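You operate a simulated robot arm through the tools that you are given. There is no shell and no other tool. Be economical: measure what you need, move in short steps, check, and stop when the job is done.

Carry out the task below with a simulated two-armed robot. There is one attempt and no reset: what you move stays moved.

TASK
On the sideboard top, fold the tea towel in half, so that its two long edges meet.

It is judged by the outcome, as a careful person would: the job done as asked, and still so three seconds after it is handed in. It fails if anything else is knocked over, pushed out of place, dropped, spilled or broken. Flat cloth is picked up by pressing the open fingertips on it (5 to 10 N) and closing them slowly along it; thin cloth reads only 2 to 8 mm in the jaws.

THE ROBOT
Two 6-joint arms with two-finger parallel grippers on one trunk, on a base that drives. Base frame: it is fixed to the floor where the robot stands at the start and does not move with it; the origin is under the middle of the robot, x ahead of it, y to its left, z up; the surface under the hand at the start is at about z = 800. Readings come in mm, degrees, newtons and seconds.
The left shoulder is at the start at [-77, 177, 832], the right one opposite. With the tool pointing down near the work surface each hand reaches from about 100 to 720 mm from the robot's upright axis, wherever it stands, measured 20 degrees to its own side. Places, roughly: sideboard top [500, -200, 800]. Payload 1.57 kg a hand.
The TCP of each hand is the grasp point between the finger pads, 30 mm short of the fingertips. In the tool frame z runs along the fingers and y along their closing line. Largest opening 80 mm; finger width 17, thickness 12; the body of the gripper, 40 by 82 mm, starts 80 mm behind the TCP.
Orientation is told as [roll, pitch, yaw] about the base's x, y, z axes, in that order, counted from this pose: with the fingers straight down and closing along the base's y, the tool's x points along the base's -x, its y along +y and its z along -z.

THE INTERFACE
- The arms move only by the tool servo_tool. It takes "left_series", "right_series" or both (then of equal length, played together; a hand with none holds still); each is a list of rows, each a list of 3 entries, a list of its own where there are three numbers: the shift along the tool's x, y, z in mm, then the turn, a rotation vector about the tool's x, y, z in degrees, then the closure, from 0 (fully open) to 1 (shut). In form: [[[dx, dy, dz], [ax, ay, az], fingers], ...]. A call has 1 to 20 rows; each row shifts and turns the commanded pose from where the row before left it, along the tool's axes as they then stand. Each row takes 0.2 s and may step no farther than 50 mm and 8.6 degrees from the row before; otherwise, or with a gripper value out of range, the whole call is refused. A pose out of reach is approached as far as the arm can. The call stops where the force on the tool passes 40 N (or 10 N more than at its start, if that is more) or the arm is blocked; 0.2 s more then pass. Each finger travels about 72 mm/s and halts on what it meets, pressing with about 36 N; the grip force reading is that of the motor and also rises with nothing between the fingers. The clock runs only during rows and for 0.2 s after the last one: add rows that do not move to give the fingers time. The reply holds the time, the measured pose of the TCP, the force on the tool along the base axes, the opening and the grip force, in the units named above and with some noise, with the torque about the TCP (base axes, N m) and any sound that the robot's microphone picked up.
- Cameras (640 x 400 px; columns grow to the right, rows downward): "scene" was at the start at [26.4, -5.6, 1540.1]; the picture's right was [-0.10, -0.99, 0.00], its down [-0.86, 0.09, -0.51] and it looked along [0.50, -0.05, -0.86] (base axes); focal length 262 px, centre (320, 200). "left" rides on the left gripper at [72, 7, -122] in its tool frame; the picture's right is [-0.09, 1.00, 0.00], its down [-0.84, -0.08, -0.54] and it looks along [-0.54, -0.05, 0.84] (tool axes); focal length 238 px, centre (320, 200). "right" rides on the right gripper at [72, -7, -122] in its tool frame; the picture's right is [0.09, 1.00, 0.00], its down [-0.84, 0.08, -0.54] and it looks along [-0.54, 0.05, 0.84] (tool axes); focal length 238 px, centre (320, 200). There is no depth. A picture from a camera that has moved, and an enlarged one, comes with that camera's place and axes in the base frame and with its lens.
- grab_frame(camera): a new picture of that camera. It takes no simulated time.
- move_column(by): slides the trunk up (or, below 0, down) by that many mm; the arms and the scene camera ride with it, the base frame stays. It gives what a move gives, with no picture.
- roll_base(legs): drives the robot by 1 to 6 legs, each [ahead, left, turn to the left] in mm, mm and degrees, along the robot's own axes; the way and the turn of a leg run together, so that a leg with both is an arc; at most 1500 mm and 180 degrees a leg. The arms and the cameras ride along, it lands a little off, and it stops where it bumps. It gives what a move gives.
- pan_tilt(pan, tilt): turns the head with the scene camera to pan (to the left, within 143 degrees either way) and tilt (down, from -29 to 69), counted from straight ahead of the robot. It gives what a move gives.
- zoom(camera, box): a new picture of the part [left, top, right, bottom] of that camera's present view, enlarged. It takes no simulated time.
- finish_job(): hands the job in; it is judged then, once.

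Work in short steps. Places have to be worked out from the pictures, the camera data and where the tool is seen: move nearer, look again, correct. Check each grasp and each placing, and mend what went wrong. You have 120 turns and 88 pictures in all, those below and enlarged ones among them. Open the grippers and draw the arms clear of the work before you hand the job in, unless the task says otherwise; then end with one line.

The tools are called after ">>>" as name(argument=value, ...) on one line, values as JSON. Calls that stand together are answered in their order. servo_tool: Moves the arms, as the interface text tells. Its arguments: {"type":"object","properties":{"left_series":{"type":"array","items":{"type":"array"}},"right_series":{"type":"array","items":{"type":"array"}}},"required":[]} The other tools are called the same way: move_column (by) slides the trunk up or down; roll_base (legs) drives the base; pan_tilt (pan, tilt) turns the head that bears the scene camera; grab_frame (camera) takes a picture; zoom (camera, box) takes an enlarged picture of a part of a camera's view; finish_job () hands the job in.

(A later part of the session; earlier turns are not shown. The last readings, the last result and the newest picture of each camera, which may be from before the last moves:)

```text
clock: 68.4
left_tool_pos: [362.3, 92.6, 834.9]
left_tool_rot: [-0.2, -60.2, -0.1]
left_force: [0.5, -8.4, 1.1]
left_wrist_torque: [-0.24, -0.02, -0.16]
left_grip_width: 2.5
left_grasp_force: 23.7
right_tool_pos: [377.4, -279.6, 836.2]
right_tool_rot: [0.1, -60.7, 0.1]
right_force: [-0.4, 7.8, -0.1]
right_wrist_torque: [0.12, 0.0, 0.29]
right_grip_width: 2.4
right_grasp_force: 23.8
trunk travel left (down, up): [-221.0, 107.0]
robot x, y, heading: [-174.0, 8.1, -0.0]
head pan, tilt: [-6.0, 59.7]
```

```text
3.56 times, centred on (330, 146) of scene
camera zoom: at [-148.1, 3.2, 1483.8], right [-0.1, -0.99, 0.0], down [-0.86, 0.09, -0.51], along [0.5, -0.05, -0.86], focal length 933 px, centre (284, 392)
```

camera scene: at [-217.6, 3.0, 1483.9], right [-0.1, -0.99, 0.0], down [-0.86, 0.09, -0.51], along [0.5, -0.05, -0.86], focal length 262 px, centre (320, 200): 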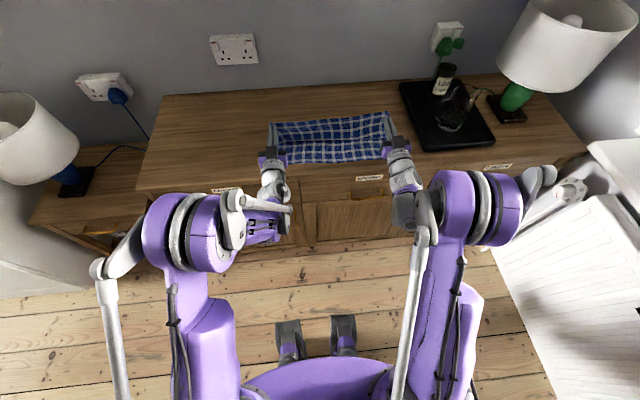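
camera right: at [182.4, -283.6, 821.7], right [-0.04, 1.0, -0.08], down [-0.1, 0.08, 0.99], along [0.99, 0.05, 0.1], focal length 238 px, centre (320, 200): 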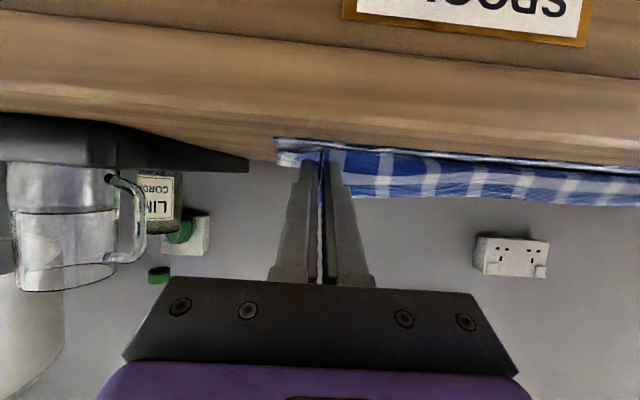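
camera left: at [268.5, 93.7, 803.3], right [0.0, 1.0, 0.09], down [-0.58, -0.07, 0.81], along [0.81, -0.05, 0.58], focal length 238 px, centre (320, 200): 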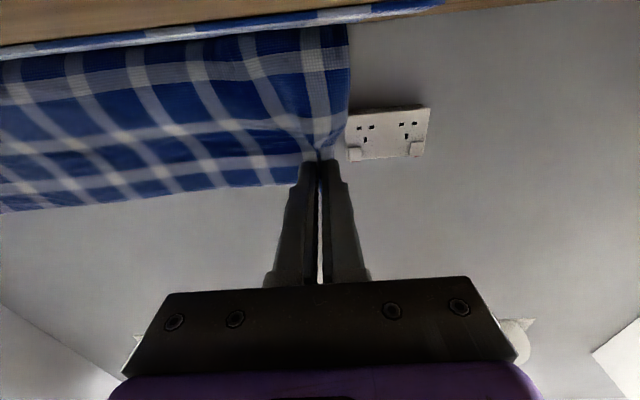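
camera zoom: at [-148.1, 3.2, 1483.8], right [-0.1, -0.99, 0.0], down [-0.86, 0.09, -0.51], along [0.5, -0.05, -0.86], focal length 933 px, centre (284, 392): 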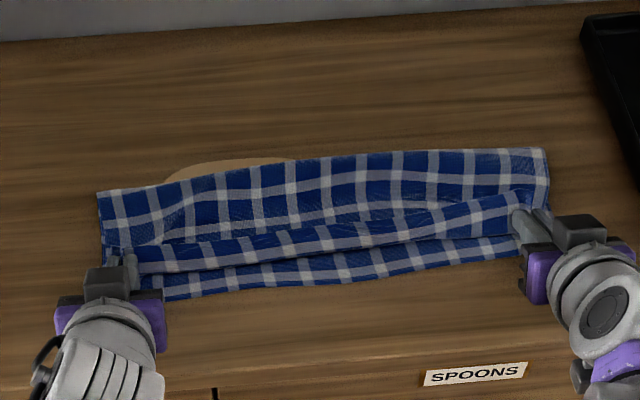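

Offsets are ≈30 mm, but much of the slack is in the lobe that the grip forces on the cloth. I release gently to let it relax, back the fingers out and look.

>>> servo_tool(left_series=[[[0, 0, 0], [0, 0, 0], 0.9], [[0, 0, 0], [0, 0, 0], 0.75], [[0, 0, 0], [0, 0, 0], 0.6], [[0, 0, 0], [0, 0, 0], 0.6], [[0, 0, -10], [0, 0, 0], 0.6], [[0, 0, -15], [0, 0, 0], 0.6], [[0, 0, -20], [0, 0, 0], 0.6], [[0, 0, -30], [0, 0, 0], 0.6], [[-10, 0, -30], [0, 0, 0], 0.6], [[-20, 0, -30], [0, 0, 0], 0.6]], right_series=[[[0, 0, 0], [0, 0, 0], 0.9], [[0, 0, 0], [0, 0, 0], 0.75], [[0, 0, 0], [0, 0, 0], 0.6], [[0, 0, 0], [0, 0, 0], 0.6], [[0, 0, -10], [0, 0, 0], 0.6], [[0, 0, -15], [0, 0, 0], 0.6], [[0, 0, -20], [0, 0, 0], 0.6], [[0, 0, -30], [0, 0, 0], 0.6], [[-10, 0, -30], [0, 0, 0], 0.6], [[-20, 0, -30], [0, 0, 0], 0.6]])

>>> zoom(camera="scene", box=[240, 90, 420, 202])

```text
clock: 70.6
left_tool_pos: [257.2, 92.3, 929.5]
left_tool_rot: [-0.1, -60.2, -0.1]
left_force: [-0.7, -0.7, 0.1]
left_wrist_torque: [-0.01, 0.01, -0.01]
left_grip_width: 32.1
left_grasp_force: 0.1
right_tool_pos: [270.9, -278.9, 928.1]
right_tool_rot: [0.0, -60.6, 0.0]
right_force: [-0.4, -0.3, 1.3]
right_wrist_torque: [0.01, 0.0, 0.01]
right_grip_width: 32.0
right_grasp_force: 0.1
trunk travel left (down, up): [-221.0, 107.0]
robot x, y, heading: [-179.1, 11.6, -0.1]
head pan, tilt: [-6.0, 59.7]
```

```text
3.56 times, centred on (330, 146) of scene
camera zoom: at [-150.8, 3.9, 1483.9], right [-0.1, -0.99, 0.0], down [-0.86, 0.09, -0.51], along [0.5, -0.05, -0.86], focal length 933 px, centre (284, 392)
```

zoom: 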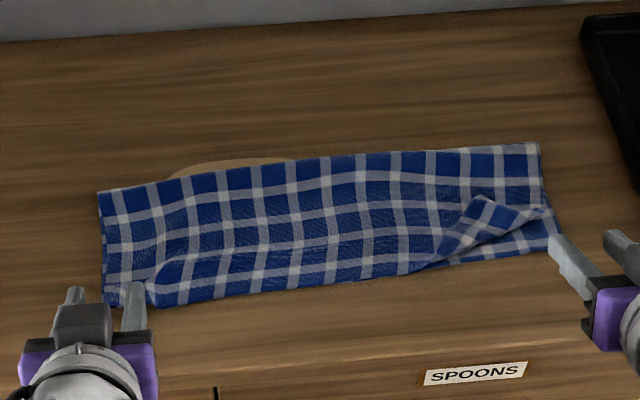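

Excellent: on release the upper layer relaxed and its edge meets the lower one. What remains is a turned-back corner on the right and a pucker on the left, so I zoom in on both.

>>> zoom(camera="scene", box=[345, 120, 409, 160])

>>> zoom(camera="scene", box=[260, 140, 324, 180])

```text
10.00 times, centred on (377, 140) of scene
camera zoom: at [-150.8, 3.9, 1483.9], right [-0.1, -0.99, 0.0], down [-0.86, 0.09, -0.51], along [0.5, -0.05, -0.86], focal length 2625 px, centre (-250, 800)
```

zoom: 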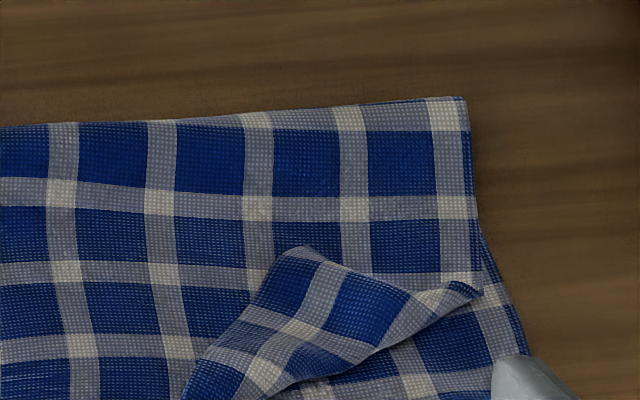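

```text
10.00 times, centred on (292, 160) of scene
camera zoom: at [-150.8, 3.9, 1483.9], right [-0.1, -0.99, 0.0], down [-0.86, 0.09, -0.51], along [0.5, -0.05, -0.86], focal length 2625 px, centre (600, 600)
```

zoom: 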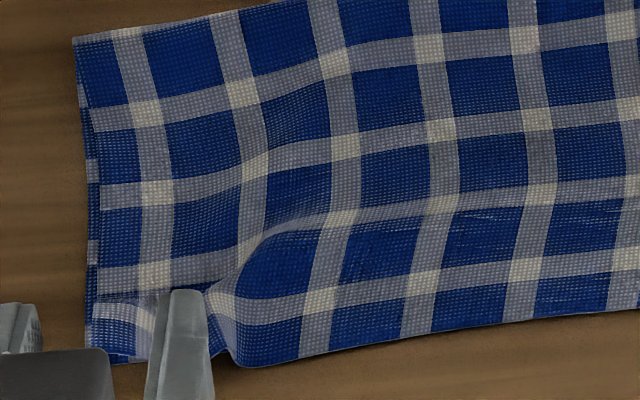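

I withdraw both hands higher and straighten the fingers, then take a clear look.

>>> servo_tool(left_series=[[[-15, 0, -20], [0, 8, 0], 0.6], [[-15, 0, -20], [0, 8, 0], 0.6], [[-10, 0, -10], [0, 8, 0], 0.6], [[0, 0, 0], [0, 8, 0], 0.6], [[0, 0, 0], [0, 8, 0], 0.6]], right_series=[[[-15, 0, -20], [0, 8, 0], 0.6], [[-15, 0, -20], [0, 8, 0], 0.6], [[-10, 0, -10], [0, 8, 0], 0.6], [[0, 0, 0], [0, 8, 0], 0.6], [[0, 0, 0], [0, 8, 0], 0.6]])

>>> grab_frame(camera="left")

>>> grab_frame(camera="right")

>>> zoom(camera="scene", box=[240, 100, 420, 212])

```text
clock: 71.8
left_tool_pos: [244.8, 93.3, 987.9]
left_tool_rot: [0.0, -19.9, -0.3]
left_force: [-0.5, -0.3, 0.1]
left_wrist_torque: [0.0, 0.0, -0.03]
left_grip_width: 32.3
left_grasp_force: 0.1
right_tool_pos: [256.6, -279.8, 988.3]
right_tool_rot: [-0.1, -20.3, -0.1]
right_force: [0.5, -0.1, 0.2]
right_wrist_torque: [-0.02, 0.02, 0.02]
right_grip_width: 32.0
right_grasp_force: 0.0
trunk travel left (down, up): [-221.0, 107.0]
robot x, y, heading: [-177.4, 7.5, -0.0]
head pan, tilt: [-6.0, 59.7]
```

```text
34 pictures are left
camera left: at [134.9, 99.0, 1078.7], right [0.09, 1.0, 0.03], down [0.6, -0.08, 0.8], along [0.79, -0.06, -0.6], focal length 238 px, centre (320, 200)
```

left: 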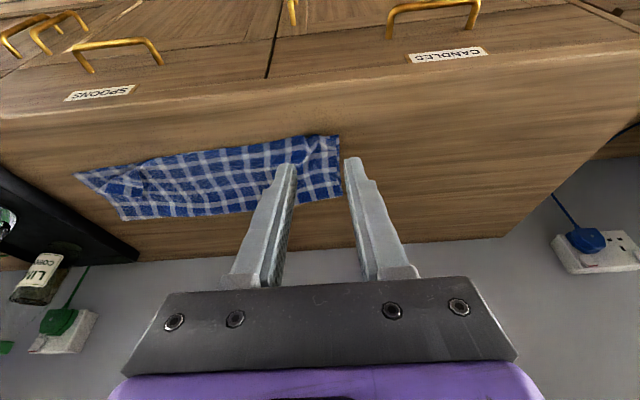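

```text
33 pictures are left
camera right: at [148.1, -286.8, 1077.5], right [-0.09, 1.0, -0.03], down [0.59, 0.08, 0.8], along [0.8, 0.05, -0.6], focal length 238 px, centre (320, 200)
```

right: 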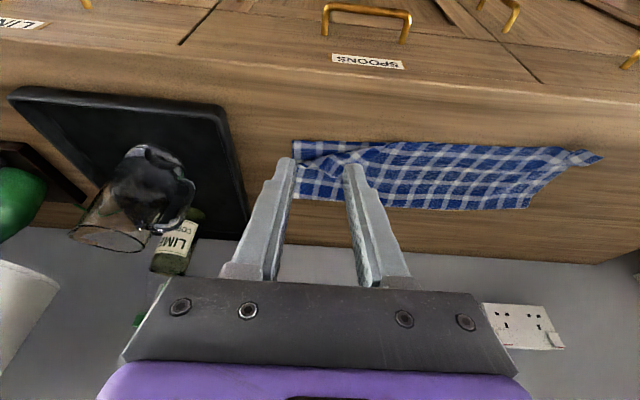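

```text
3.56 times, centred on (330, 156) of scene
camera zoom: at [-146.4, 2.9, 1483.8], right [-0.1, -0.99, 0.0], down [-0.86, 0.09, -0.5], along [0.5, -0.05, -0.86], focal length 933 px, centre (284, 356)
```

zoom: 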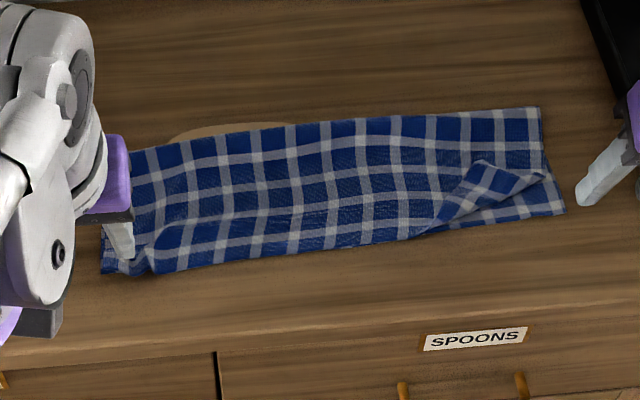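

The right corner is a dog-ear: tip at ≈(447,-249), fold line from ≈(428,-309) to (375,-187). I move the left hand clear and bring the right hand above the flap, yawed parallel to its fold line, to pinch and unfold it.

>>> servo_tool(left_series=[[[0, 20, -10], [0, 0, 0], 0.6], [[0, 30, -10], [0, 0, 0], 0.6], [[0, 30, -10], [0, 0, 0], 0.6], [[0, 30, 0], [0, 0, 0], 0.6], [[0, 20, 0], [0, 0, 0], 0.6], [[0, 0, 0], [0, 0, 0], 0.6], [[0, 0, 0], [0, 0, 0], 0.6], [[0, 0, 0], [0, 0, 0], 0.6], [[0, 0, 0], [0, 0, 0], 0.6], [[0, 0, 0], [0, 0, 0], 0.6], [[0, 0, 0], [0, 0, 0], 0.6], [[0, 0, 0], [0, 0, 0], 0.6]], right_series=[[[0, 0, 0], [0, 8, 0], 0.7], [[0, 0, 0], [0, 8, 0], 0.7], [[0, 0, 0], [0, 4.2, 0], 0.7], [[-33.4, 4.2, 23.6], [0, 0, 0], 0.7], [[-33.4, 4.2, 23.6], [0, 0, 0], 0.7], [[-33.4, 4.2, 23.6], [0, 0, 0], 0.7], [[-33.4, 4.2, 23.6], [0, 0, 0], 0.7], [[-33.4, 4.2, 23.6], [0, 0, 0], 0.7], [[0, 0, 0], [0, 0, -8], 0.7], [[0, 0, 0], [0, 0, -8], 0.7], [[0, 0, 0], [0, 0, -7], 0.7], [[0, 0, 0], [0, 0, 0], 0.7]])

>>> grab_frame(camera="right")

>>> zoom(camera="scene", box=[240, 100, 420, 212])

```text
clock: 74.4
left_tool_pos: [232.2, 225.0, 1016.7]
left_tool_rot: [-0.1, -20.2, -0.2]
left_force: [0.3, 0.0, 0.3]
left_wrist_torque: [0.02, 0.02, 0.02]
left_grip_width: 31.8
left_grasp_force: 0.1
right_tool_pos: [423.2, -259.0, 871.4]
right_tool_rot: [-0.3, -0.4, 23.1]
right_force: [0.1, 0.1, 0.1]
right_wrist_torque: [0.04, -0.01, -0.02]
right_grip_width: 23.9
right_grasp_force: 0.0
trunk travel left (down, up): [-221.0, 107.0]
robot x, y, heading: [-175.3, 7.2, -0.0]
head pan, tilt: [-6.0, 59.7]
```

```text
31 pictures are left
camera right: at [360.8, -293.3, 993.7], right [-0.48, 0.88, 0.0], down [0.74, 0.4, 0.55], along [0.48, 0.26, -0.84], focal length 238 px, centre (320, 200)
```

right: 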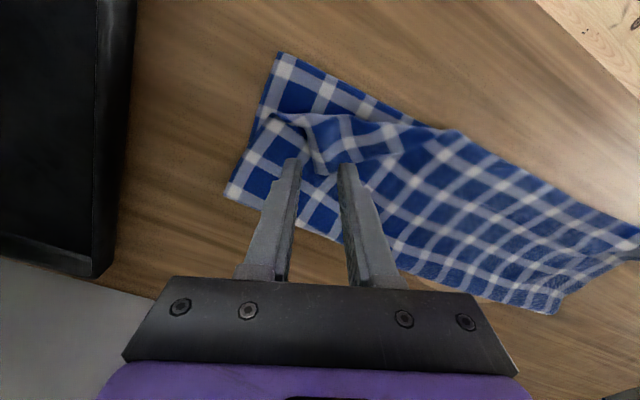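

```text
3.56 times, centred on (330, 156) of scene
camera zoom: at [-148.2, 3.2, 1483.8], right [-0.1, -0.99, 0.0], down [-0.86, 0.09, -0.51], along [0.5, -0.05, -0.86], focal length 933 px, centre (284, 356)
```

zoom: 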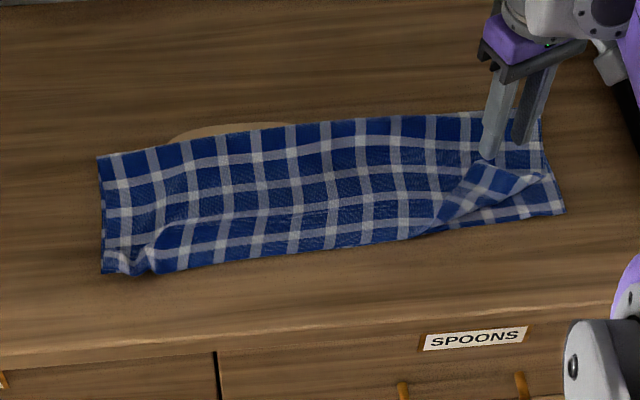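

The left end now lies well, edges meeting, with only a small ridge. The flap tip is confirmed at ≈(444,-250), and the right fingers are over the flap, so I descend to just above it.

>>> servo_tool(right_series=[[[0, 0, 15], [0, 0, 0], 0.7], [[0, 0, 15], [0, 0, 0], 0.7], [[0, 0, 3], [0, 0, 0], 0.7], [[0, 0, 2], [0, 0, 0], 0.7], [[0, 0, 0], [0, 0, 0], 0.7]])

>>> zoom(camera="right", box=[200, 60, 456, 220])

```text
clock: 75.6
left_tool_pos: [232.1, 224.1, 1017.5]
left_tool_rot: [0.0, -20.2, -0.3]
left_force: [-0.2, 0.0, 0.1]
left_wrist_torque: [0.01, -0.01, 0.02]
left_grip_width: 32.1
left_grasp_force: 0.0
right_tool_pos: [423.9, -259.1, 836.7]
right_tool_rot: [-0.3, -0.4, 23.2]
right_force: [0.4, 0.6, 0.2]
right_wrist_torque: [0.04, -0.01, -0.01]
right_grip_width: 23.9
right_grasp_force: 0.2
trunk travel left (down, up): [-221.0, 107.0]
robot x, y, heading: [-174.6, 10.1, -0.1]
head pan, tilt: [-6.0, 59.7]
```

```text
2.50 times, centred on (328, 140) of right
camera zoom: at [360.7, -292.9, 958.8], right [-0.47, 0.88, 0.0], down [0.74, 0.4, 0.55], along [0.48, 0.26, -0.84], focal length 596 px, centre (300, 350)
```

zoom: 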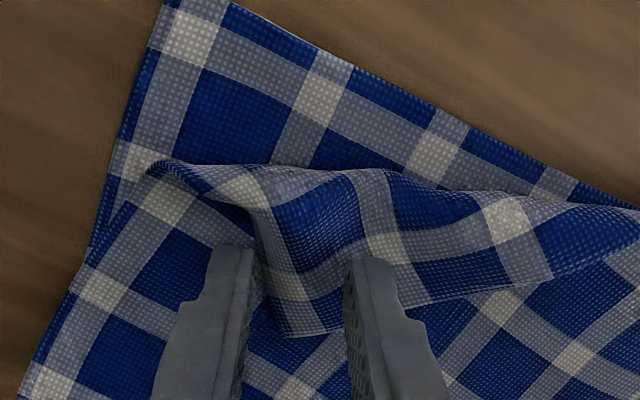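

The flap's corner lies between the fingers, with the left finger just off its side edge. I shift 12 mm along the closing line and 4 mm toward the fold, then lower to contact.

>>> servo_tool(right_series=[[[2, 6, 0], [0, 0, 0], 0.7], [[2, 6, 0], [0, 0, 0], 0.7], [[0, 0, 1], [0, 0, 0], 0.7], [[0, 0, 1], [0, 0, 0], 0.7], [[0, 0, 0], [0, 0, 0], 0.7]])

```text
clock: 76.8
left_tool_pos: [232.8, 223.9, 1015.0]
left_tool_rot: [-0.1, -20.2, -0.2]
left_force: [-0.4, 1.1, 0.7]
left_wrist_torque: [-0.03, -0.01, 0.02]
left_grip_width: 32.1
left_grasp_force: 0.0
right_tool_pos: [416.5, -248.5, 836.1]
right_tool_rot: [-0.2, -0.4, 23.1]
right_force: [0.2, -0.3, 0.0]
right_wrist_torque: [-0.02, 0.01, -0.05]
right_grip_width: 23.9
right_grasp_force: 0.1
trunk travel left (down, up): [-221.0, 107.0]
robot x, y, heading: [-175.9, 9.4, 0.2]
head pan, tilt: [-6.0, 59.7]
```

No contact yet, so I lower another 2 mm.

>>> servo_tool(right_series=[[[0, 0, 1], [0, 0, 0], 0.7], [[0, 0, 1], [0, 0, 0], 0.7], [[0, 0, 0], [0, 0, 0], 0.7]])

```text
clock: 77.6
left_tool_pos: [231.7, 225.2, 1016.5]
left_tool_rot: [-0.1, -20.2, -0.2]
left_force: [-0.4, 0.0, 0.0]
left_wrist_torque: [0.0, -0.03, -0.01]
left_grip_width: 31.9
left_grasp_force: 0.0
right_tool_pos: [415.4, -248.6, 833.2]
right_tool_rot: [-0.2, -0.4, 23.1]
right_force: [-0.4, 0.0, 3.2]
right_wrist_torque: [0.03, 0.02, 0.02]
right_grip_width: 24.2
right_grasp_force: 0.0
trunk travel left (down, up): [-221.0, 107.0]
robot x, y, heading: [-179.0, 8.5, 0.0]
head pan, tilt: [-6.0, 59.7]
```

Light contact at 3 N. I add 0.4 mm and close slowly on the top layer.

>>> servo_tool(right_series=[[[0, 0, 0.4], [0, 0, 0], 0.7], [[0, 0, 0], [0, 0, 0], 0.73], [[0, 0, 0], [0, 0, 0], 0.76], [[0, 0, 0], [0, 0, 0], 0.79], [[0, 0, 0], [0, 0, 0], 0.82], [[0, 0, 0], [0, 0, 0], 0.85], [[0, 0, 0], [0, 0, 0], 0.88], [[0, 0, 0], [0, 0, 0], 0.91], [[0, 0, 0], [0, 0, 0], 0.94], [[0, 0, 0], [0, 0, 0], 0.97], [[0, 0, 0], [0, 0, 0], 1], [[0, 0, 0], [0, 0, 0], 1], [[0, 0, 0], [0, 0, 0], 1]])

>>> zoom(camera="right", box=[200, 60, 456, 220])

```text
clock: 80.4
left_tool_pos: [232.3, 224.9, 1016.8]
left_tool_rot: [-0.1, -20.2, -0.2]
left_force: [0.1, 0.5, 0.5]
left_wrist_torque: [0.03, -0.04, -0.04]
left_grip_width: 32.3
left_grasp_force: 0.0
right_tool_pos: [415.5, -248.7, 832.6]
right_tool_rot: [-0.2, -0.3, 23.1]
right_force: [-0.4, 1.0, 6.5]
right_wrist_torque: [0.06, 0.0, 0.01]
right_grip_width: 2.1
right_grasp_force: 23.4
trunk travel left (down, up): [-221.0, 107.0]
robot x, y, heading: [-176.5, 6.5, 0.2]
head pan, tilt: [-6.0, 59.7]
```

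```text
2.50 times, centred on (328, 140) of right
camera zoom: at [352.1, -283.1, 954.8], right [-0.47, 0.88, 0.0], down [0.74, 0.4, 0.55], along [0.48, 0.26, -0.84], focal length 596 px, centre (300, 350)
```

zoom: 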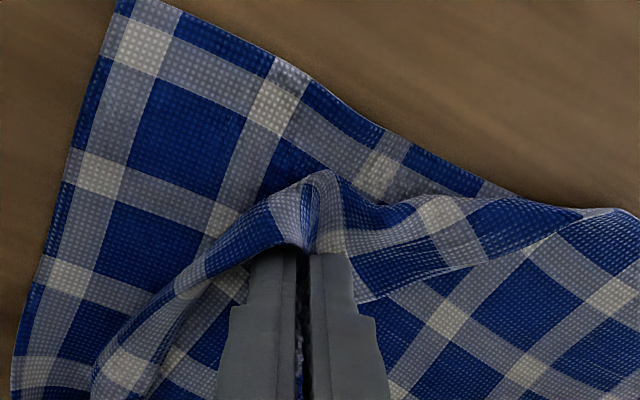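

The flap is pinched (2.1 mm, top layer only). I lift it, carry it across its fold line toward the true corner with the fingers tilting forward, lower it and look.

>>> servo_tool(right_series=[[[3, 0, -8], [0, 0, 0], 1], [[3, 0, -8], [0, 0, 0], 1], [[3, 0, -8], [0, 0, 0], 1], [[8, 0, 0], [0, -8, 0], 1], [[7.9, 0, -1.1], [0, -8, 0], 1], [[7.7, 0, -2.2], [0, -8, 0], 1], [[7.3, 0, -3.3], [0, -8, 0], 1], [[6.8, 0, -4.2], [0, -8, 0], 1], [[7.7, 0, -6.4], [0, 0, 0], 1], [[7.7, 0, -6.4], [0, 0, 0], 1], [[6.1, 0, 7.3], [0, 0, 0], 1], [[6.1, 0, 7.3], [0, 0, 0], 1], [[0, 0, 0], [0, 0, 0], 1]])

>>> zoom(camera="scene", box=[330, 105, 426, 165])

```text
clock: 83.2
left_tool_pos: [233.1, 224.1, 1016.5]
left_tool_rot: [-0.2, -20.2, -0.2]
left_force: [0.3, -0.1, 0.6]
left_wrist_torque: [0.0, -0.01, -0.04]
left_grip_width: 31.9
left_grasp_force: 0.0
right_tool_pos: [352.5, -274.9, 837.1]
right_tool_rot: [-0.2, -40.4, 23.2]
right_force: [0.0, 0.4, 2.3]
right_wrist_torque: [0.0, 0.0, 0.04]
right_grip_width: 2.1
right_grasp_force: 23.3
trunk travel left (down, up): [-221.0, 107.0]
robot x, y, heading: [-175.2, 7.8, 0.1]
head pan, tilt: [-6.0, 59.7]
```

```text
6.67 times, centred on (378, 135) of scene
camera zoom: at [-148.4, 3.3, 1483.9], right [-0.1, -0.99, 0.0], down [-0.86, 0.09, -0.51], along [0.5, -0.05, -0.86], focal length 1750 px, centre (-67, 633)
```

zoom: 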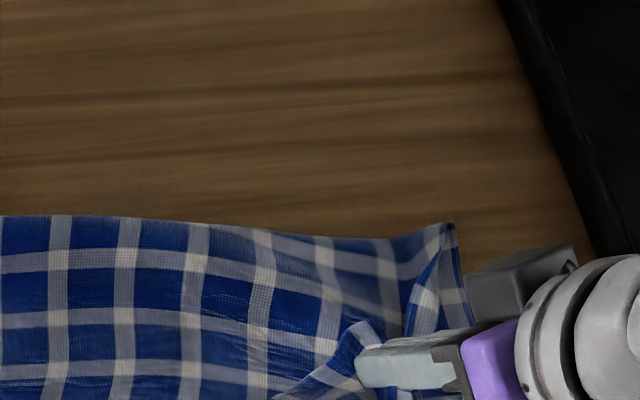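

The pull dragged the right rear corner somewhat. I release here, back out and look at how it lies.

>>> servo_tool(right_series=[[[0, 0, 0], [0, 0, 0], 0.9], [[0, 0, 0], [0, 0, 0], 0.75], [[0, 0, 0], [0, 0, 0], 0.7], [[0, 0, -10], [0, 0, 0], 0.7], [[0, 0, -20], [0, 0, 0], 0.7], [[-10, 0, -30], [0, 0, 0], 0.7], [[-20, 0, -40], [0, 0, 0], 0.7], [[-20, -20, -30], [0, 0, 0], 0.7]])

>>> zoom(camera="scene", box=[240, 100, 420, 212])

```text
clock: 85.0
left_tool_pos: [232.4, 224.2, 1017.0]
left_tool_rot: [-0.1, -20.2, -0.2]
left_force: [0.4, -0.1, -0.1]
left_wrist_torque: [0.0, -0.04, 0.0]
left_grip_width: 32.1
left_grasp_force: 0.1
right_tool_pos: [319.2, -313.7, 968.1]
right_tool_rot: [-0.2, -40.4, 23.2]
right_force: [-0.1, 0.0, -0.1]
right_wrist_torque: [-0.02, -0.03, 0.03]
right_grip_width: 23.8
right_grasp_force: 0.0
trunk travel left (down, up): [-221.0, 107.0]
robot x, y, heading: [-173.7, 6.6, -0.0]
head pan, tilt: [-6.0, 59.7]
```

```text
3.56 times, centred on (330, 156) of scene
camera zoom: at [-147.9, 2.7, 1483.8], right [-0.1, -0.99, 0.0], down [-0.86, 0.09, -0.5], along [0.5, -0.05, -0.86], focal length 933 px, centre (284, 356)
```

zoom: 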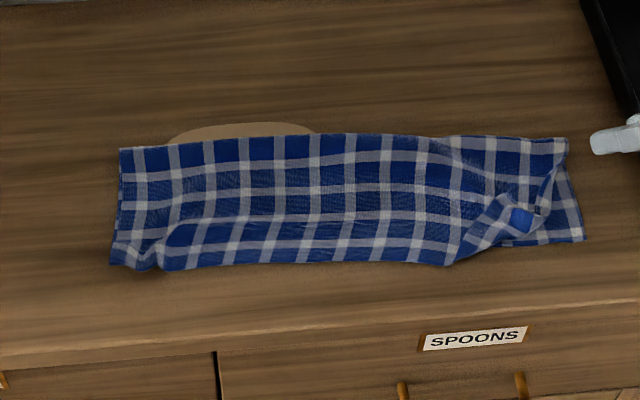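

The towel just turned slightly as a whole, and the corner flap is smaller but still tucked. I take a close view of it.

>>> zoom(camera="scene", box=[356, 132, 412, 172])

>>> grab_frame(camera="right")

```text
10.00 times, centred on (384, 152) of scene
camera zoom: at [-147.9, 2.7, 1483.8], right [-0.1, -0.99, 0.0], down [-0.86, 0.09, -0.5], along [0.5, -0.05, -0.86], focal length 2625 px, centre (-320, 680)
```

zoom: 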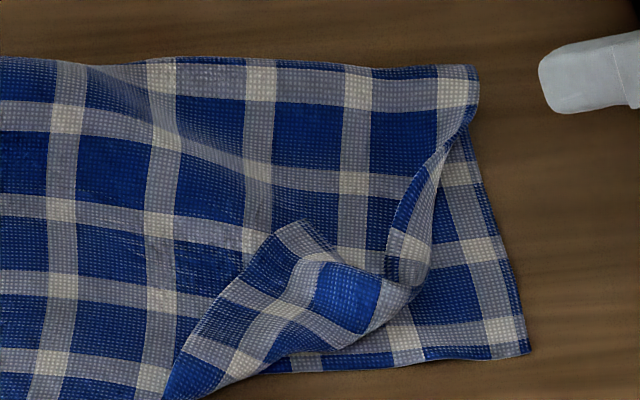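

```text
24 pictures are left
camera right: at [198.7, -371.9, 1015.2], right [-0.45, 0.89, -0.06], down [0.23, 0.19, 0.95], along [0.86, 0.42, -0.29], focal length 238 px, centre (320, 200)
```

right: 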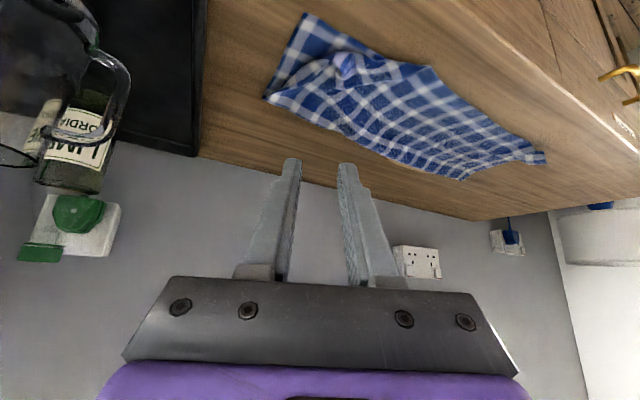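

Now the upper right corner's tip sits at ≈(400,-259) and belongs at ≈(345,-325), so I must pull diagonally. I bring the right hand over the flap at ≈(374,-260), yawed so the closing line is across that pull.

>>> servo_tool(right_series=[[[0, 0, 0], [0, 8, 0], 0.7], [[0, 0, 0], [0, 8, 0], 0.7], [[0, 0, 0], [0, 8, 0], 0.7], [[0, 0, 0], [0, 8, 0], 0.7], [[0, 0, 0], [0, 8.4, 0], 0.7], [[-18, 7, 24.5], [0, 0, 0], 0.7], [[-18, 7, 24.5], [0, 0, 0], 0.7], [[-18, 7, 24.5], [0, 0, 0], 0.7], [[-18, 7, 24.5], [0, 0, 0], 0.7], [[0, 0, 0], [0, 0, -8.5], 0.7], [[0, 0, 0], [0, 0, -8.5], 0.7], [[0, 0, 0], [0, 0, -8.5], 0.7], [[0, 0, 15], [0, 0, 0], 0.7], [[0, 0, 10], [0, 0, 0], 0.7], [[0, 0, 0], [0, 0, 0], 0.7]])

>>> zoom(camera="right", box=[168, 40, 488, 240])

```text
clock: 88.2
left_tool_pos: [232.2, 224.0, 1015.5]
left_tool_rot: [-0.1, -20.2, -0.1]
left_force: [-0.2, -0.8, 0.3]
left_wrist_torque: [0.01, -0.01, -0.04]
left_grip_width: 32.1
left_grasp_force: 0.1
right_tool_pos: [373.4, -257.1, 845.1]
right_tool_rot: [-0.2, 0.1, 48.5]
right_force: [0.2, -0.1, -0.3]
right_wrist_torque: [-0.02, -0.01, -0.01]
right_grip_width: 24.1
right_grasp_force: 0.0
trunk travel left (down, up): [-221.0, 107.0]
robot x, y, heading: [-174.0, 8.4, 0.2]
head pan, tilt: [-6.0, 59.7]
```

```text
2.00 times, centred on (328, 140) of right
camera zoom: at [331.5, -316.8, 967.6], right [-0.81, 0.59, 0.0], down [0.5, 0.68, 0.54], along [0.32, 0.44, -0.84], focal length 477 px, centre (304, 320)
```

zoom: 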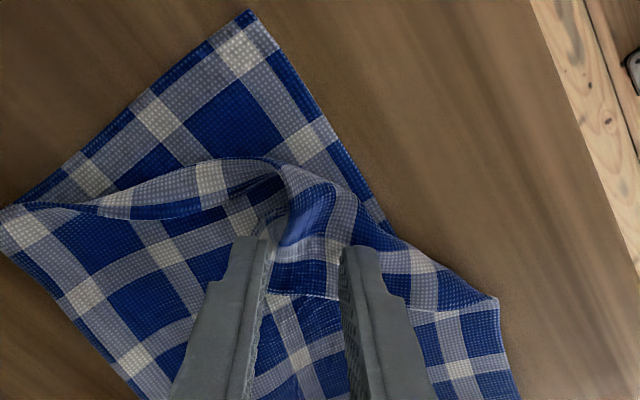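

The flap runs between the fingers, but the left finger is again just off its edge. I shift 10 mm along the closing line and descend.

>>> servo_tool(right_series=[[[0, 5, 0], [0, 0, 0], 0.7], [[0, 5, 3], [0, 0, 0], 0.7], [[0, 0, 4], [0, 0, 0], 0.7], [[0, 0, 2], [0, 0, 0], 0.7], [[0, 0, 2], [0, 0, 0], 0.7], [[0, 0, 0.7], [0, 0, 0], 0.7], [[0, 0, 0], [0, 0, 0], 0.7]])

```text
clock: 89.8
left_tool_pos: [232.6, 223.9, 1018.1]
left_tool_rot: [-0.1, -20.2, -0.2]
left_force: [0.2, -0.7, 0.2]
left_wrist_torque: [0.01, -0.01, 0.0]
left_grip_width: 32.0
left_grasp_force: 0.0
right_tool_pos: [365.9, -251.1, 834.6]
right_tool_rot: [-0.2, 0.1, 48.7]
right_force: [-1.0, -0.5, 2.8]
right_wrist_torque: [-0.06, -0.01, 0.01]
right_grip_width: 24.2
right_grasp_force: 0.1
trunk travel left (down, up): [-221.0, 107.0]
robot x, y, heading: [-177.6, 8.5, 0.0]
head pan, tilt: [-6.0, 59.7]
```

Contact at 2.8 N. I press 0.6 mm more and close slowly.

>>> servo_tool(right_series=[[[0, 0, 0.6], [0, 0, 0], 0.7], [[0, 0, 0], [0, 0, 0], 0.73], [[0, 0, 0], [0, 0, 0], 0.76], [[0, 0, 0], [0, 0, 0], 0.79], [[0, 0, 0], [0, 0, 0], 0.82], [[0, 0, 0], [0, 0, 0], 0.85], [[0, 0, 0], [0, 0, 0], 0.88], [[0, 0, 0], [0, 0, 0], 0.91], [[0, 0, 0], [0, 0, 0], 0.94], [[0, 0, 0], [0, 0, 0], 0.97], [[0, 0, 0], [0, 0, 0], 1], [[0, 0, 0], [0, 0, 0], 1], [[0, 0, 0], [0, 0, 0], 1]])

>>> zoom(camera="right", box=[168, 40, 488, 240])

```text
clock: 92.6
left_tool_pos: [231.3, 224.6, 1017.0]
left_tool_rot: [-0.1, -20.2, -0.3]
left_force: [0.3, 0.1, -0.4]
left_wrist_torque: [0.01, 0.0, -0.02]
left_grip_width: 32.1
left_grasp_force: 0.1
right_tool_pos: [365.2, -251.9, 834.3]
right_tool_rot: [-0.3, 0.1, 48.5]
right_force: [1.4, -0.5, 6.9]
right_wrist_torque: [-0.05, -0.01, 0.03]
right_grip_width: 1.9
right_grasp_force: 23.1
trunk travel left (down, up): [-221.0, 107.0]
robot x, y, heading: [-176.2, 12.9, -0.1]
head pan, tilt: [-6.0, 59.7]
```

```text
2.00 times, centred on (328, 140) of right
camera zoom: at [324.0, -310.0, 955.7], right [-0.81, 0.59, 0.0], down [0.5, 0.68, 0.54], along [0.32, 0.43, -0.84], focal length 477 px, centre (304, 320)
```

zoom: 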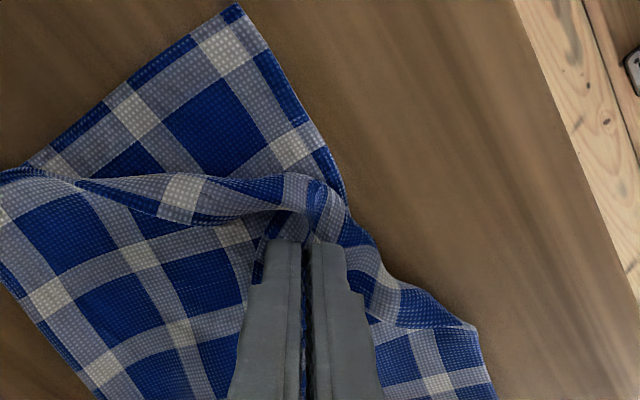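

Gripped (1.9 mm). I lift 45 mm, carry it mainly toward -y with a forward tilt, then lower near the true corner.

>>> servo_tool(right_series=[[[0, 0, -9], [0, 0, 0], 1], [[0, 0, -9], [0, 0, 0], 1], [[0, 0, -9], [0, 0, 0], 1], [[0, 0, -9], [0, 0, 0], 1], [[0, 0, -9], [0, 0, 0], 1], [[13.7, -6.8, 0], [0, -8, 0], 1], [[13.6, -6.8, -1.9], [0, -8, 0], 1], [[13.2, -6.8, -3.8], [0, -8, 0], 1], [[12.5, -6.8, -5.6], [0, -8, 0], 1], [[11.6, -6.8, -7.3], [0, -8, 0], 1], [[6.4, 0, 7.7], [0, 0, 0], 1], [[6.4, 0, 7.7], [0, 0, 0], 1], [[0, 0, 0], [0, 0, 0], 1]])

>>> zoom(camera="scene", box=[240, 100, 420, 212])

```text
clock: 95.4
left_tool_pos: [232.2, 224.3, 1016.8]
left_tool_rot: [-0.1, -20.2, -0.3]
left_force: [0.9, 0.6, 0.7]
left_wrist_torque: [0.01, 0.03, 0.01]
left_grip_width: 32.2
left_grasp_force: 0.1
right_tool_pos: [347.0, -326.3, 858.0]
right_tool_rot: [-0.2, -39.9, 48.7]
right_force: [0.0, 0.7, 0.0]
right_wrist_torque: [0.0, 0.0, 0.02]
right_grip_width: 0.0
right_grasp_force: 21.6
trunk travel left (down, up): [-221.0, 107.0]
robot x, y, heading: [-179.4, 7.6, -0.1]
head pan, tilt: [-6.0, 59.7]
```

```text
3.56 times, centred on (330, 156) of scene
camera zoom: at [-148.3, 3.3, 1483.8], right [-0.1, -0.99, 0.0], down [-0.86, 0.09, -0.51], along [0.5, -0.05, -0.86], focal length 933 px, centre (284, 356)
```

zoom: 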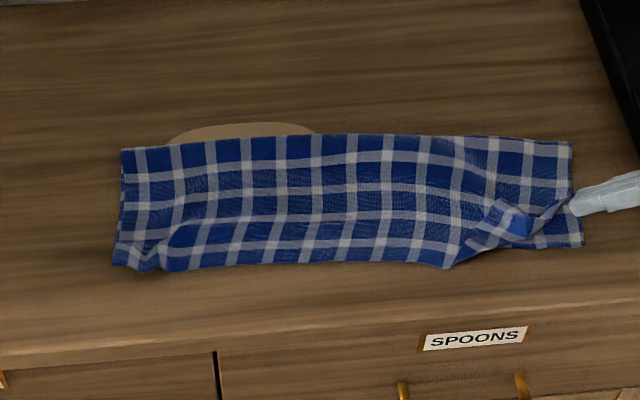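

The cloth slipped out of the jaws on the way, though the side edge did unroll somewhat. I lift away and take a close view.

>>> servo_tool(right_series=[[[-10, 0, -25], [0, 8, 0], 0.7], [[-10, -15, -25], [0, 8, 0], 0.7], [[0, -15, -20], [0, 8, 0], 0.7], [[0, 0, -10], [0, 8, 0], 0.7], [[0, 0, 0], [0, 8, 0], 0.7]])

>>> zoom(camera="scene", box=[352, 130, 416, 170])

```text
clock: 96.6
left_tool_pos: [233.6, 224.1, 1017.3]
left_tool_rot: [-0.2, -20.1, -0.2]
left_force: [0.6, 0.2, 0.1]
left_wrist_torque: [0.02, -0.01, 0.0]
left_grip_width: 31.8
left_grasp_force: 0.0
right_tool_pos: [352.6, -364.0, 938.3]
right_tool_rot: [-0.2, 0.3, 48.5]
right_force: [-0.2, -0.3, -0.5]
right_wrist_torque: [0.0, -0.01, 0.04]
right_grip_width: 24.1
right_grasp_force: 0.2
trunk travel left (down, up): [-221.0, 107.0]
robot x, y, heading: [-172.6, 10.6, 0.0]
head pan, tilt: [-6.0, 59.7]
```

```text
10.00 times, centred on (384, 150) of scene
camera zoom: at [-147.5, 3.4, 1483.8], right [-0.1, -0.99, 0.0], down [-0.86, 0.09, -0.5], along [0.5, -0.05, -0.86], focal length 2625 px, centre (-320, 700)
```

zoom: 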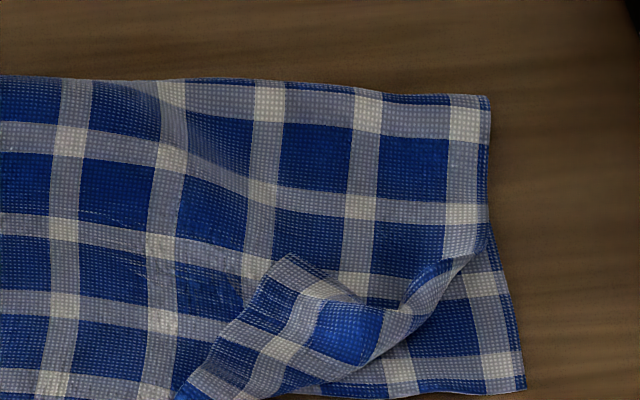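

The dog-ear is now a simple one: tip ≈(395,-254), fold line through (366,-286), true corner ≈(340,-320). I'll try unrolling it by wiping: closed fingertips pressed lightly near the tip and dragged toward the corner. First I position above the tip.

>>> servo_tool(right_series=[[[-24.8, 10.5, 10], [0, 0, 0], 1], [[-24.8, 10.5, 10], [0, 0, 0], 1], [[-24.8, 10.5, 15], [0, 0, 0], 1], [[-24.8, 10.5, 15], [0, 0, 0], 1], [[0, 0, 20], [0, 0, 0], 1], [[0, 0, 20], [0, 0, 0], 1], [[0, 0, 7], [0, 0, 0], 1], [[0, 0, 3], [0, 0, 0], 1], [[0, 0, 2], [0, 0, 0], 1], [[0, 0, 0], [0, 0, 0], 1]])

>>> zoom(camera="right", box=[168, 40, 488, 240])

```text
clock: 98.8
left_tool_pos: [232.9, 223.7, 1015.8]
left_tool_rot: [-0.1, -20.2, -0.1]
left_force: [0.1, 0.0, 0.5]
left_wrist_torque: [-0.04, 0.0, -0.02]
left_grip_width: 31.9
left_grasp_force: 0.1
right_tool_pos: [387.3, -260.4, 837.1]
right_tool_rot: [-0.1, 0.0, 48.6]
right_force: [-0.3, 0.1, -0.5]
right_wrist_torque: [-0.02, 0.0, -0.02]
right_grip_width: 0.0
right_grasp_force: 21.3
trunk travel left (down, up): [-221.0, 107.0]
robot x, y, heading: [-176.4, 7.4, -0.0]
head pan, tilt: [-6.0, 59.7]
```

```text
2.00 times, centred on (328, 140) of right
camera zoom: at [344.8, -319.6, 958.5], right [-0.81, 0.59, 0.0], down [0.5, 0.68, 0.54], along [0.32, 0.44, -0.84], focal length 477 px, centre (304, 320)
```

zoom: 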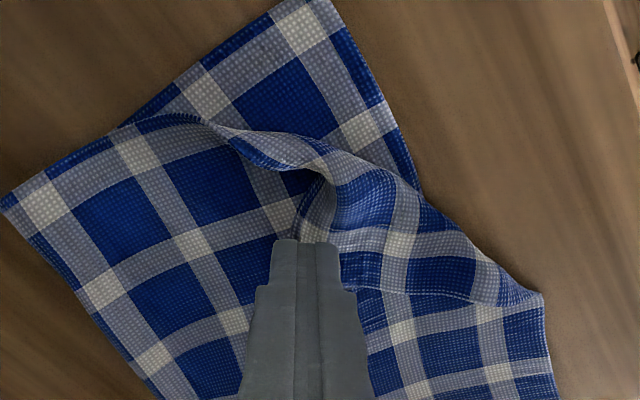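

Fingertips are at the flap's tip. I shift 8 mm onto it and lower to light contact.

>>> servo_tool(right_series=[[[2, 4, 0], [0, 0, 0], 1], [[2, 4, 0], [0, 0, 0], 1], [[0, 0, 1.5], [0, 0, 0], 1], [[0, 0, 1], [0, 0, 0], 1], [[0, 0, 0.7], [0, 0, 0], 1], [[0, 0, 0], [0, 0, 0], 1]])

```text
clock: 100.2
left_tool_pos: [233.7, 223.9, 1017.8]
left_tool_rot: [-0.2, -20.2, -0.3]
left_force: [-0.2, -0.2, -0.3]
left_wrist_torque: [0.0, 0.04, 0.04]
left_grip_width: 31.8
left_grasp_force: 0.1
right_tool_pos: [377.7, -258.2, 832.1]
right_tool_rot: [-0.2, 0.2, 48.5]
right_force: [0.9, -1.1, 5.8]
right_wrist_torque: [0.02, -0.03, 0.03]
right_grip_width: 0.0
right_grasp_force: 21.3
trunk travel left (down, up): [-221.0, 107.0]
robot x, y, heading: [-178.0, 7.3, 0.0]
head pan, tilt: [-6.0, 59.7]
```

Contact 5.8 N. I drag 40 mm toward the corner and check.

>>> servo_tool(right_series=[[[5, 0.6, 0], [0, 0, 0], 1], [[6, 0.7, 0], [0, 0, 0], 1], [[7, 0.8, 0], [0, 0, 0], 1], [[7, 0.8, 0], [0, 0, 0], 1], [[7, 0.8, 0], [0, 0, 0], 1], [[7, 0.8, 0], [0, 0, 0], 1], [[0, 0, 0], [0, 0, 0], 1]])

>>> zoom(camera="right", box=[168, 40, 488, 240])

```text
clock: 101.8
left_tool_pos: [232.9, 224.1, 1017.3]
left_tool_rot: [-0.1, -20.2, -0.2]
left_force: [-0.6, -0.4, 0.4]
left_wrist_torque: [0.02, -0.02, 0.01]
left_grip_width: 32.2
left_grasp_force: 0.1
right_tool_pos: [349.2, -285.8, 833.5]
right_tool_rot: [-0.1, 0.1, 48.6]
right_force: [1.6, -0.4, 2.3]
right_wrist_torque: [0.01, -0.04, -0.01]
right_grip_width: 0.0
right_grasp_force: 21.4
trunk travel left (down, up): [-221.0, 107.0]
robot x, y, heading: [-174.7, 6.4, 0.3]
head pan, tilt: [-6.0, 59.7]
```

```text
2.00 times, centred on (328, 140) of right
camera zoom: at [307.0, -343.8, 955.7], right [-0.81, 0.59, 0.0], down [0.5, 0.68, 0.54], along [0.32, 0.44, -0.84], focal length 477 px, centre (304, 320)
```

zoom: 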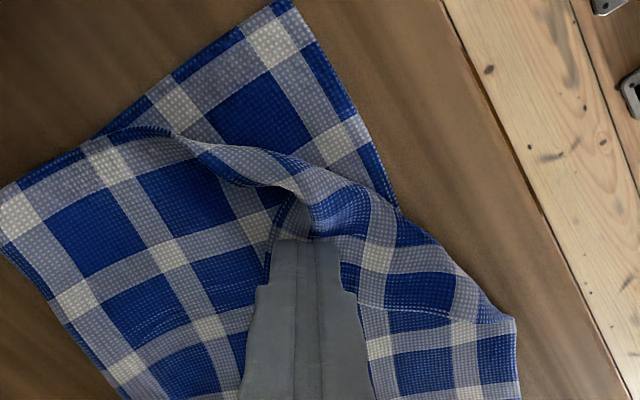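

The whole towel slid with the finger, since table friction is low. I'll pin it with the left hand: first lift the right slightly, then bring the left over to ≈(400,-120).

>>> servo_tool(left_series=[[[0, 0, 0], [0, 8, 0], 1], [[0, 0, 0], [0, 8, 0], 1], [[0, 0, 0], [0, 4.2, 0], 1], [[-18.5, -38, 0], [0, 0, 0], 1], [[-18.5, -38, 0], [0, 0, 0], 1], [[-18.5, -38, 5], [0, 0, 0], 1], [[-18.5, -38, 10], [0, 0, 0], 1], [[-18.5, -38, 20], [0, 0, 0], 1], [[-18.5, -38, 25], [0, 0, 0], 1], [[-18.5, -38, 25], [0, 0, 0], 1], [[-18.5, -38, 25], [0, 0, 0], 1], [[-18.5, -38, 30], [0, 0, 0], 1], [[0, 0, 20], [0, 0, 0], 1], [[0, 0, 0], [0, 0, 0], 1]], right_series=[[[0, 0, -10], [0, 0, 0], 1], [[0, 0, -10], [0, 0, 0], 1], [[0, 0, 0], [0, 0, 0], 1], [[0, 0, 0], [0, 0, 0], 1], [[0, 0, 0], [0, 0, 0], 1], [[0, 0, 0], [0, 0, 0], 1], [[0, 0, 0], [0, 0, 0], 1], [[0, 0, 0], [0, 0, 0], 1], [[0, 0, 0], [0, 0, 0], 1], [[0, 0, 0], [0, 0, 0], 1], [[0, 0, 0], [0, 0, 0], 1], [[0, 0, 0], [0, 0, 0], 1], [[0, 0, 0], [0, 0, 0], 1], [[0, 0, 0], [0, 0, 0], 1]])

>>> zoom(camera="scene", box=[240, 110, 420, 222])

```text
refused: row 12 steps farther than a row can; nothing moved
```

```text
3.56 times, centred on (330, 166) of scene
camera zoom: at [-148.3, 3.4, 1483.8], right [-0.1, -0.99, 0.0], down [-0.86, 0.09, -0.51], along [0.5, -0.05, -0.86], focal length 933 px, centre (284, 321)
```

zoom: 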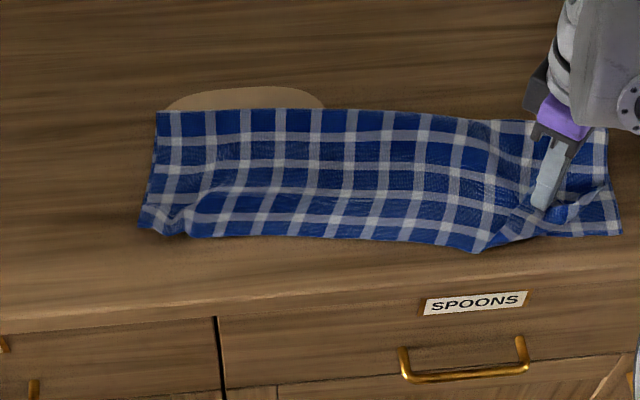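

That call was refused because one step was too long. The towel has shifted about 35 mm toward the corner direction, so I first drag it back the same way with the right fingertips.

>>> servo_tool(right_series=[[[0, 0, 0.3], [0, 0, 0], 1], [[-6, -0.7, 0], [0, 0, 0], 1], [[-7, -0.8, 0], [0, 0, 0], 1], [[-7, -0.8, 0], [0, 0, 0], 1], [[-7, -0.8, 0], [0, 0, 0], 1], [[-7, -0.8, 0], [0, 0, 0], 1], [[-6, -0.8, 0], [0, 0, 0], 1], [[0, 0, -10], [0, 0, 0], 1], [[0, 0, -10], [0, 0, 0], 1]])

>>> servo_tool(left_series=[[[0, 0, 0], [0, 8, 0], 1], [[0, 0, 0], [0, 8, 0], 1], [[0, 0, 0], [0, 4.2, 0], 1], [[-18.5, -38, 0], [0, 0, 0], 1], [[-18.5, -38, 0], [0, 0, 0], 1], [[-18.5, -38, 5], [0, 0, 0], 1], [[-18.5, -38, 10], [0, 0, 0], 1], [[-18.5, -38, 20], [0, 0, 0], 1], [[-18.5, -38, 20], [0, 0, 0], 1], [[-18.5, -38, 20], [0, 0, 0], 1], [[-18.5, -38, 20], [0, 0, 0], 1], [[-18.5, -38, 20], [0, 0, 0], 1], [[0, 0, 35], [0, 0, 0], 1], [[0, 0, 15], [0, 0, 0], 1], [[0, 0, 0], [0, 0, 0], 1]])

>>> zoom(camera="scene", box=[240, 100, 420, 212])

```text
clock: 103.8
left_tool_pos: [233.5, 224.7, 1015.8]
left_tool_rot: [-0.1, -20.2, -0.2]
left_force: [-0.4, -0.2, -0.4]
left_wrist_torque: [0.01, 0.01, -0.01]
left_grip_width: 31.8
left_grasp_force: 0.1
right_tool_pos: [380.0, -259.0, 853.3]
right_tool_rot: [0.0, 0.2, 48.6]
right_force: [0.2, -0.4, -0.1]
right_wrist_torque: [0.01, 0.0, -0.02]
right_grip_width: 0.2
right_grasp_force: 21.5
trunk travel left (down, up): [-221.0, 107.0]
robot x, y, heading: [-178.3, 7.3, 0.2]
head pan, tilt: [-6.0, 59.7]
```

```text
clock: 107.0
left_tool_pos: [397.1, -120.2, 851.5]
left_tool_rot: [-0.1, -0.1, -0.3]
left_force: [0.1, -0.1, 1.0]
left_wrist_torque: [0.03, 0.03, 0.02]
left_grip_width: 0.0
left_grasp_force: 21.4
right_tool_pos: [379.2, -258.7, 853.7]
right_tool_rot: [-0.2, 0.1, 48.6]
right_force: [-0.4, 0.7, -0.5]
right_wrist_torque: [0.0, -0.01, 0.01]
right_grip_width: 0.0
right_grasp_force: 20.9
trunk travel left (down, up): [-221.0, 107.0]
robot x, y, heading: [-176.7, 8.3, 0.3]
head pan, tilt: [-6.0, 59.7]
```

```text
3.56 times, centred on (330, 156) of scene
camera zoom: at [-148.4, 3.3, 1483.9], right [-0.1, -0.99, 0.0], down [-0.86, 0.09, -0.51], along [0.5, -0.05, -0.86], focal length 933 px, centre (284, 356)
```

zoom: 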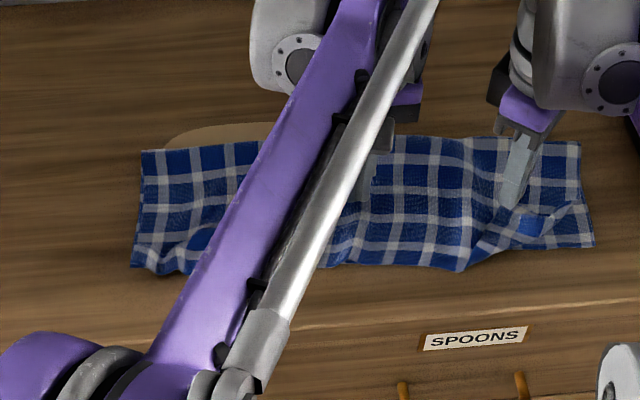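

The towel is back (lower right corner ≈(338,-330)). I press the left fingertips down to pin it.

>>> servo_tool(left_series=[[[0, 0, 12], [0, 0, 0], 1], [[0, 0, 4], [0, 0, 0], 1], [[0, 0, 2], [0, 0, 0], 1], [[0, 0, 1], [0, 0, 0], 1], [[0, 0, 1], [0, 0, 0], 1], [[0, 0, 0], [0, 0, 0], 1]], right_series=[[[0, 0, 10], [0, 0, 0], 1], [[0, 0, 5], [0, 0, 0], 1], [[0, 0, 2], [0, 0, 0], 1], [[0, 0, 1.5], [0, 0, 0], 1], [[0, 0, 1], [0, 0, 0], 1], [[0, 0, 0], [0, 0, 0], 1]])

```text
clock: 108.4
left_tool_pos: [396.9, -120.5, 831.8]
left_tool_rot: [-0.2, 0.0, -0.3]
left_force: [0.3, -0.3, 2.8]
left_wrist_torque: [0.01, 0.02, 0.0]
left_grip_width: 0.2
left_grasp_force: 21.3
right_tool_pos: [379.3, -258.7, 832.3]
right_tool_rot: [-0.2, 0.1, 48.6]
right_force: [0.5, 0.3, 2.7]
right_wrist_torque: [-0.01, 0.01, -0.01]
right_grip_width: 0.2
right_grasp_force: 21.9
trunk travel left (down, up): [-221.0, 107.0]
robot x, y, heading: [-172.8, 9.5, -0.1]
head pan, tilt: [-6.0, 59.7]
```

Both are in light contact. I press the left to about 20 N, then wipe with the right toward the corner.

>>> servo_tool(left_series=[[[0, 0, 1], [0, 0, 0], 1], [[0, 0, 1], [0, 0, 0], 1], [[0, 0, 0], [0, 0, 0], 1], [[0, 0, 0], [0, 0, 0], 1], [[0, 0, 0], [0, 0, 0], 1], [[0, 0, 0], [0, 0, 0], 1], [[0, 0, 0], [0, 0, 0], 1], [[0, 0, 0], [0, 0, 0], 1], [[0, 0, 0], [0, 0, 0], 1]], right_series=[[[0, 0, 0], [0, 0, 0], 1], [[0, 0, 0.2], [0, 0, 0], 1], [[5, 0.6, 0], [0, 0, 0], 1], [[6, 0.7, 0], [0, 0, 0], 1], [[7, 0.8, 0], [0, 0, 0], 1], [[7, 0.8, 0], [0, 0, 0], 1], [[7, 0.8, 0], [0, 0, 0], 1], [[7, 0.8, 0], [0, 0, 0], 1], [[0, 0, 0], [0, 0, 0], 1]])

>>> zoom(camera="right", box=[168, 40, 488, 240])

```text
clock: 110.4
left_tool_pos: [395.2, -120.0, 832.4]
left_tool_rot: [-0.1, -0.1, -0.3]
left_force: [9.3, -2.3, 37.2]
left_wrist_torque: [0.04, -0.2, -0.01]
left_grip_width: 0.1
left_grasp_force: 20.9
right_tool_pos: [347.9, -284.2, 834.5]
right_tool_rot: [-0.2, 0.0, 48.6]
right_force: [0.7, -0.2, 1.0]
right_wrist_torque: [0.01, -0.02, 0.01]
right_grip_width: 0.0
right_grasp_force: 20.9
trunk travel left (down, up): [-221.0, 107.0]
robot x, y, heading: [-177.6, 10.3, 0.3]
head pan, tilt: [-6.0, 59.7]
```

```text
2.00 times, centred on (328, 140) of right
camera zoom: at [306.3, -342.7, 956.4], right [-0.81, 0.59, 0.0], down [0.49, 0.68, 0.54], along [0.32, 0.43, -0.84], focal length 477 px, centre (304, 320)
```

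zoom: 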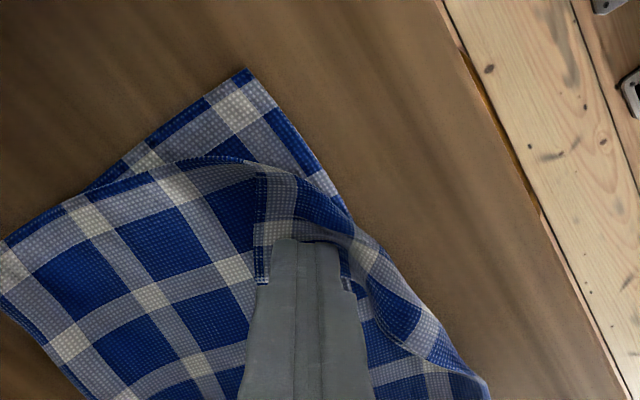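

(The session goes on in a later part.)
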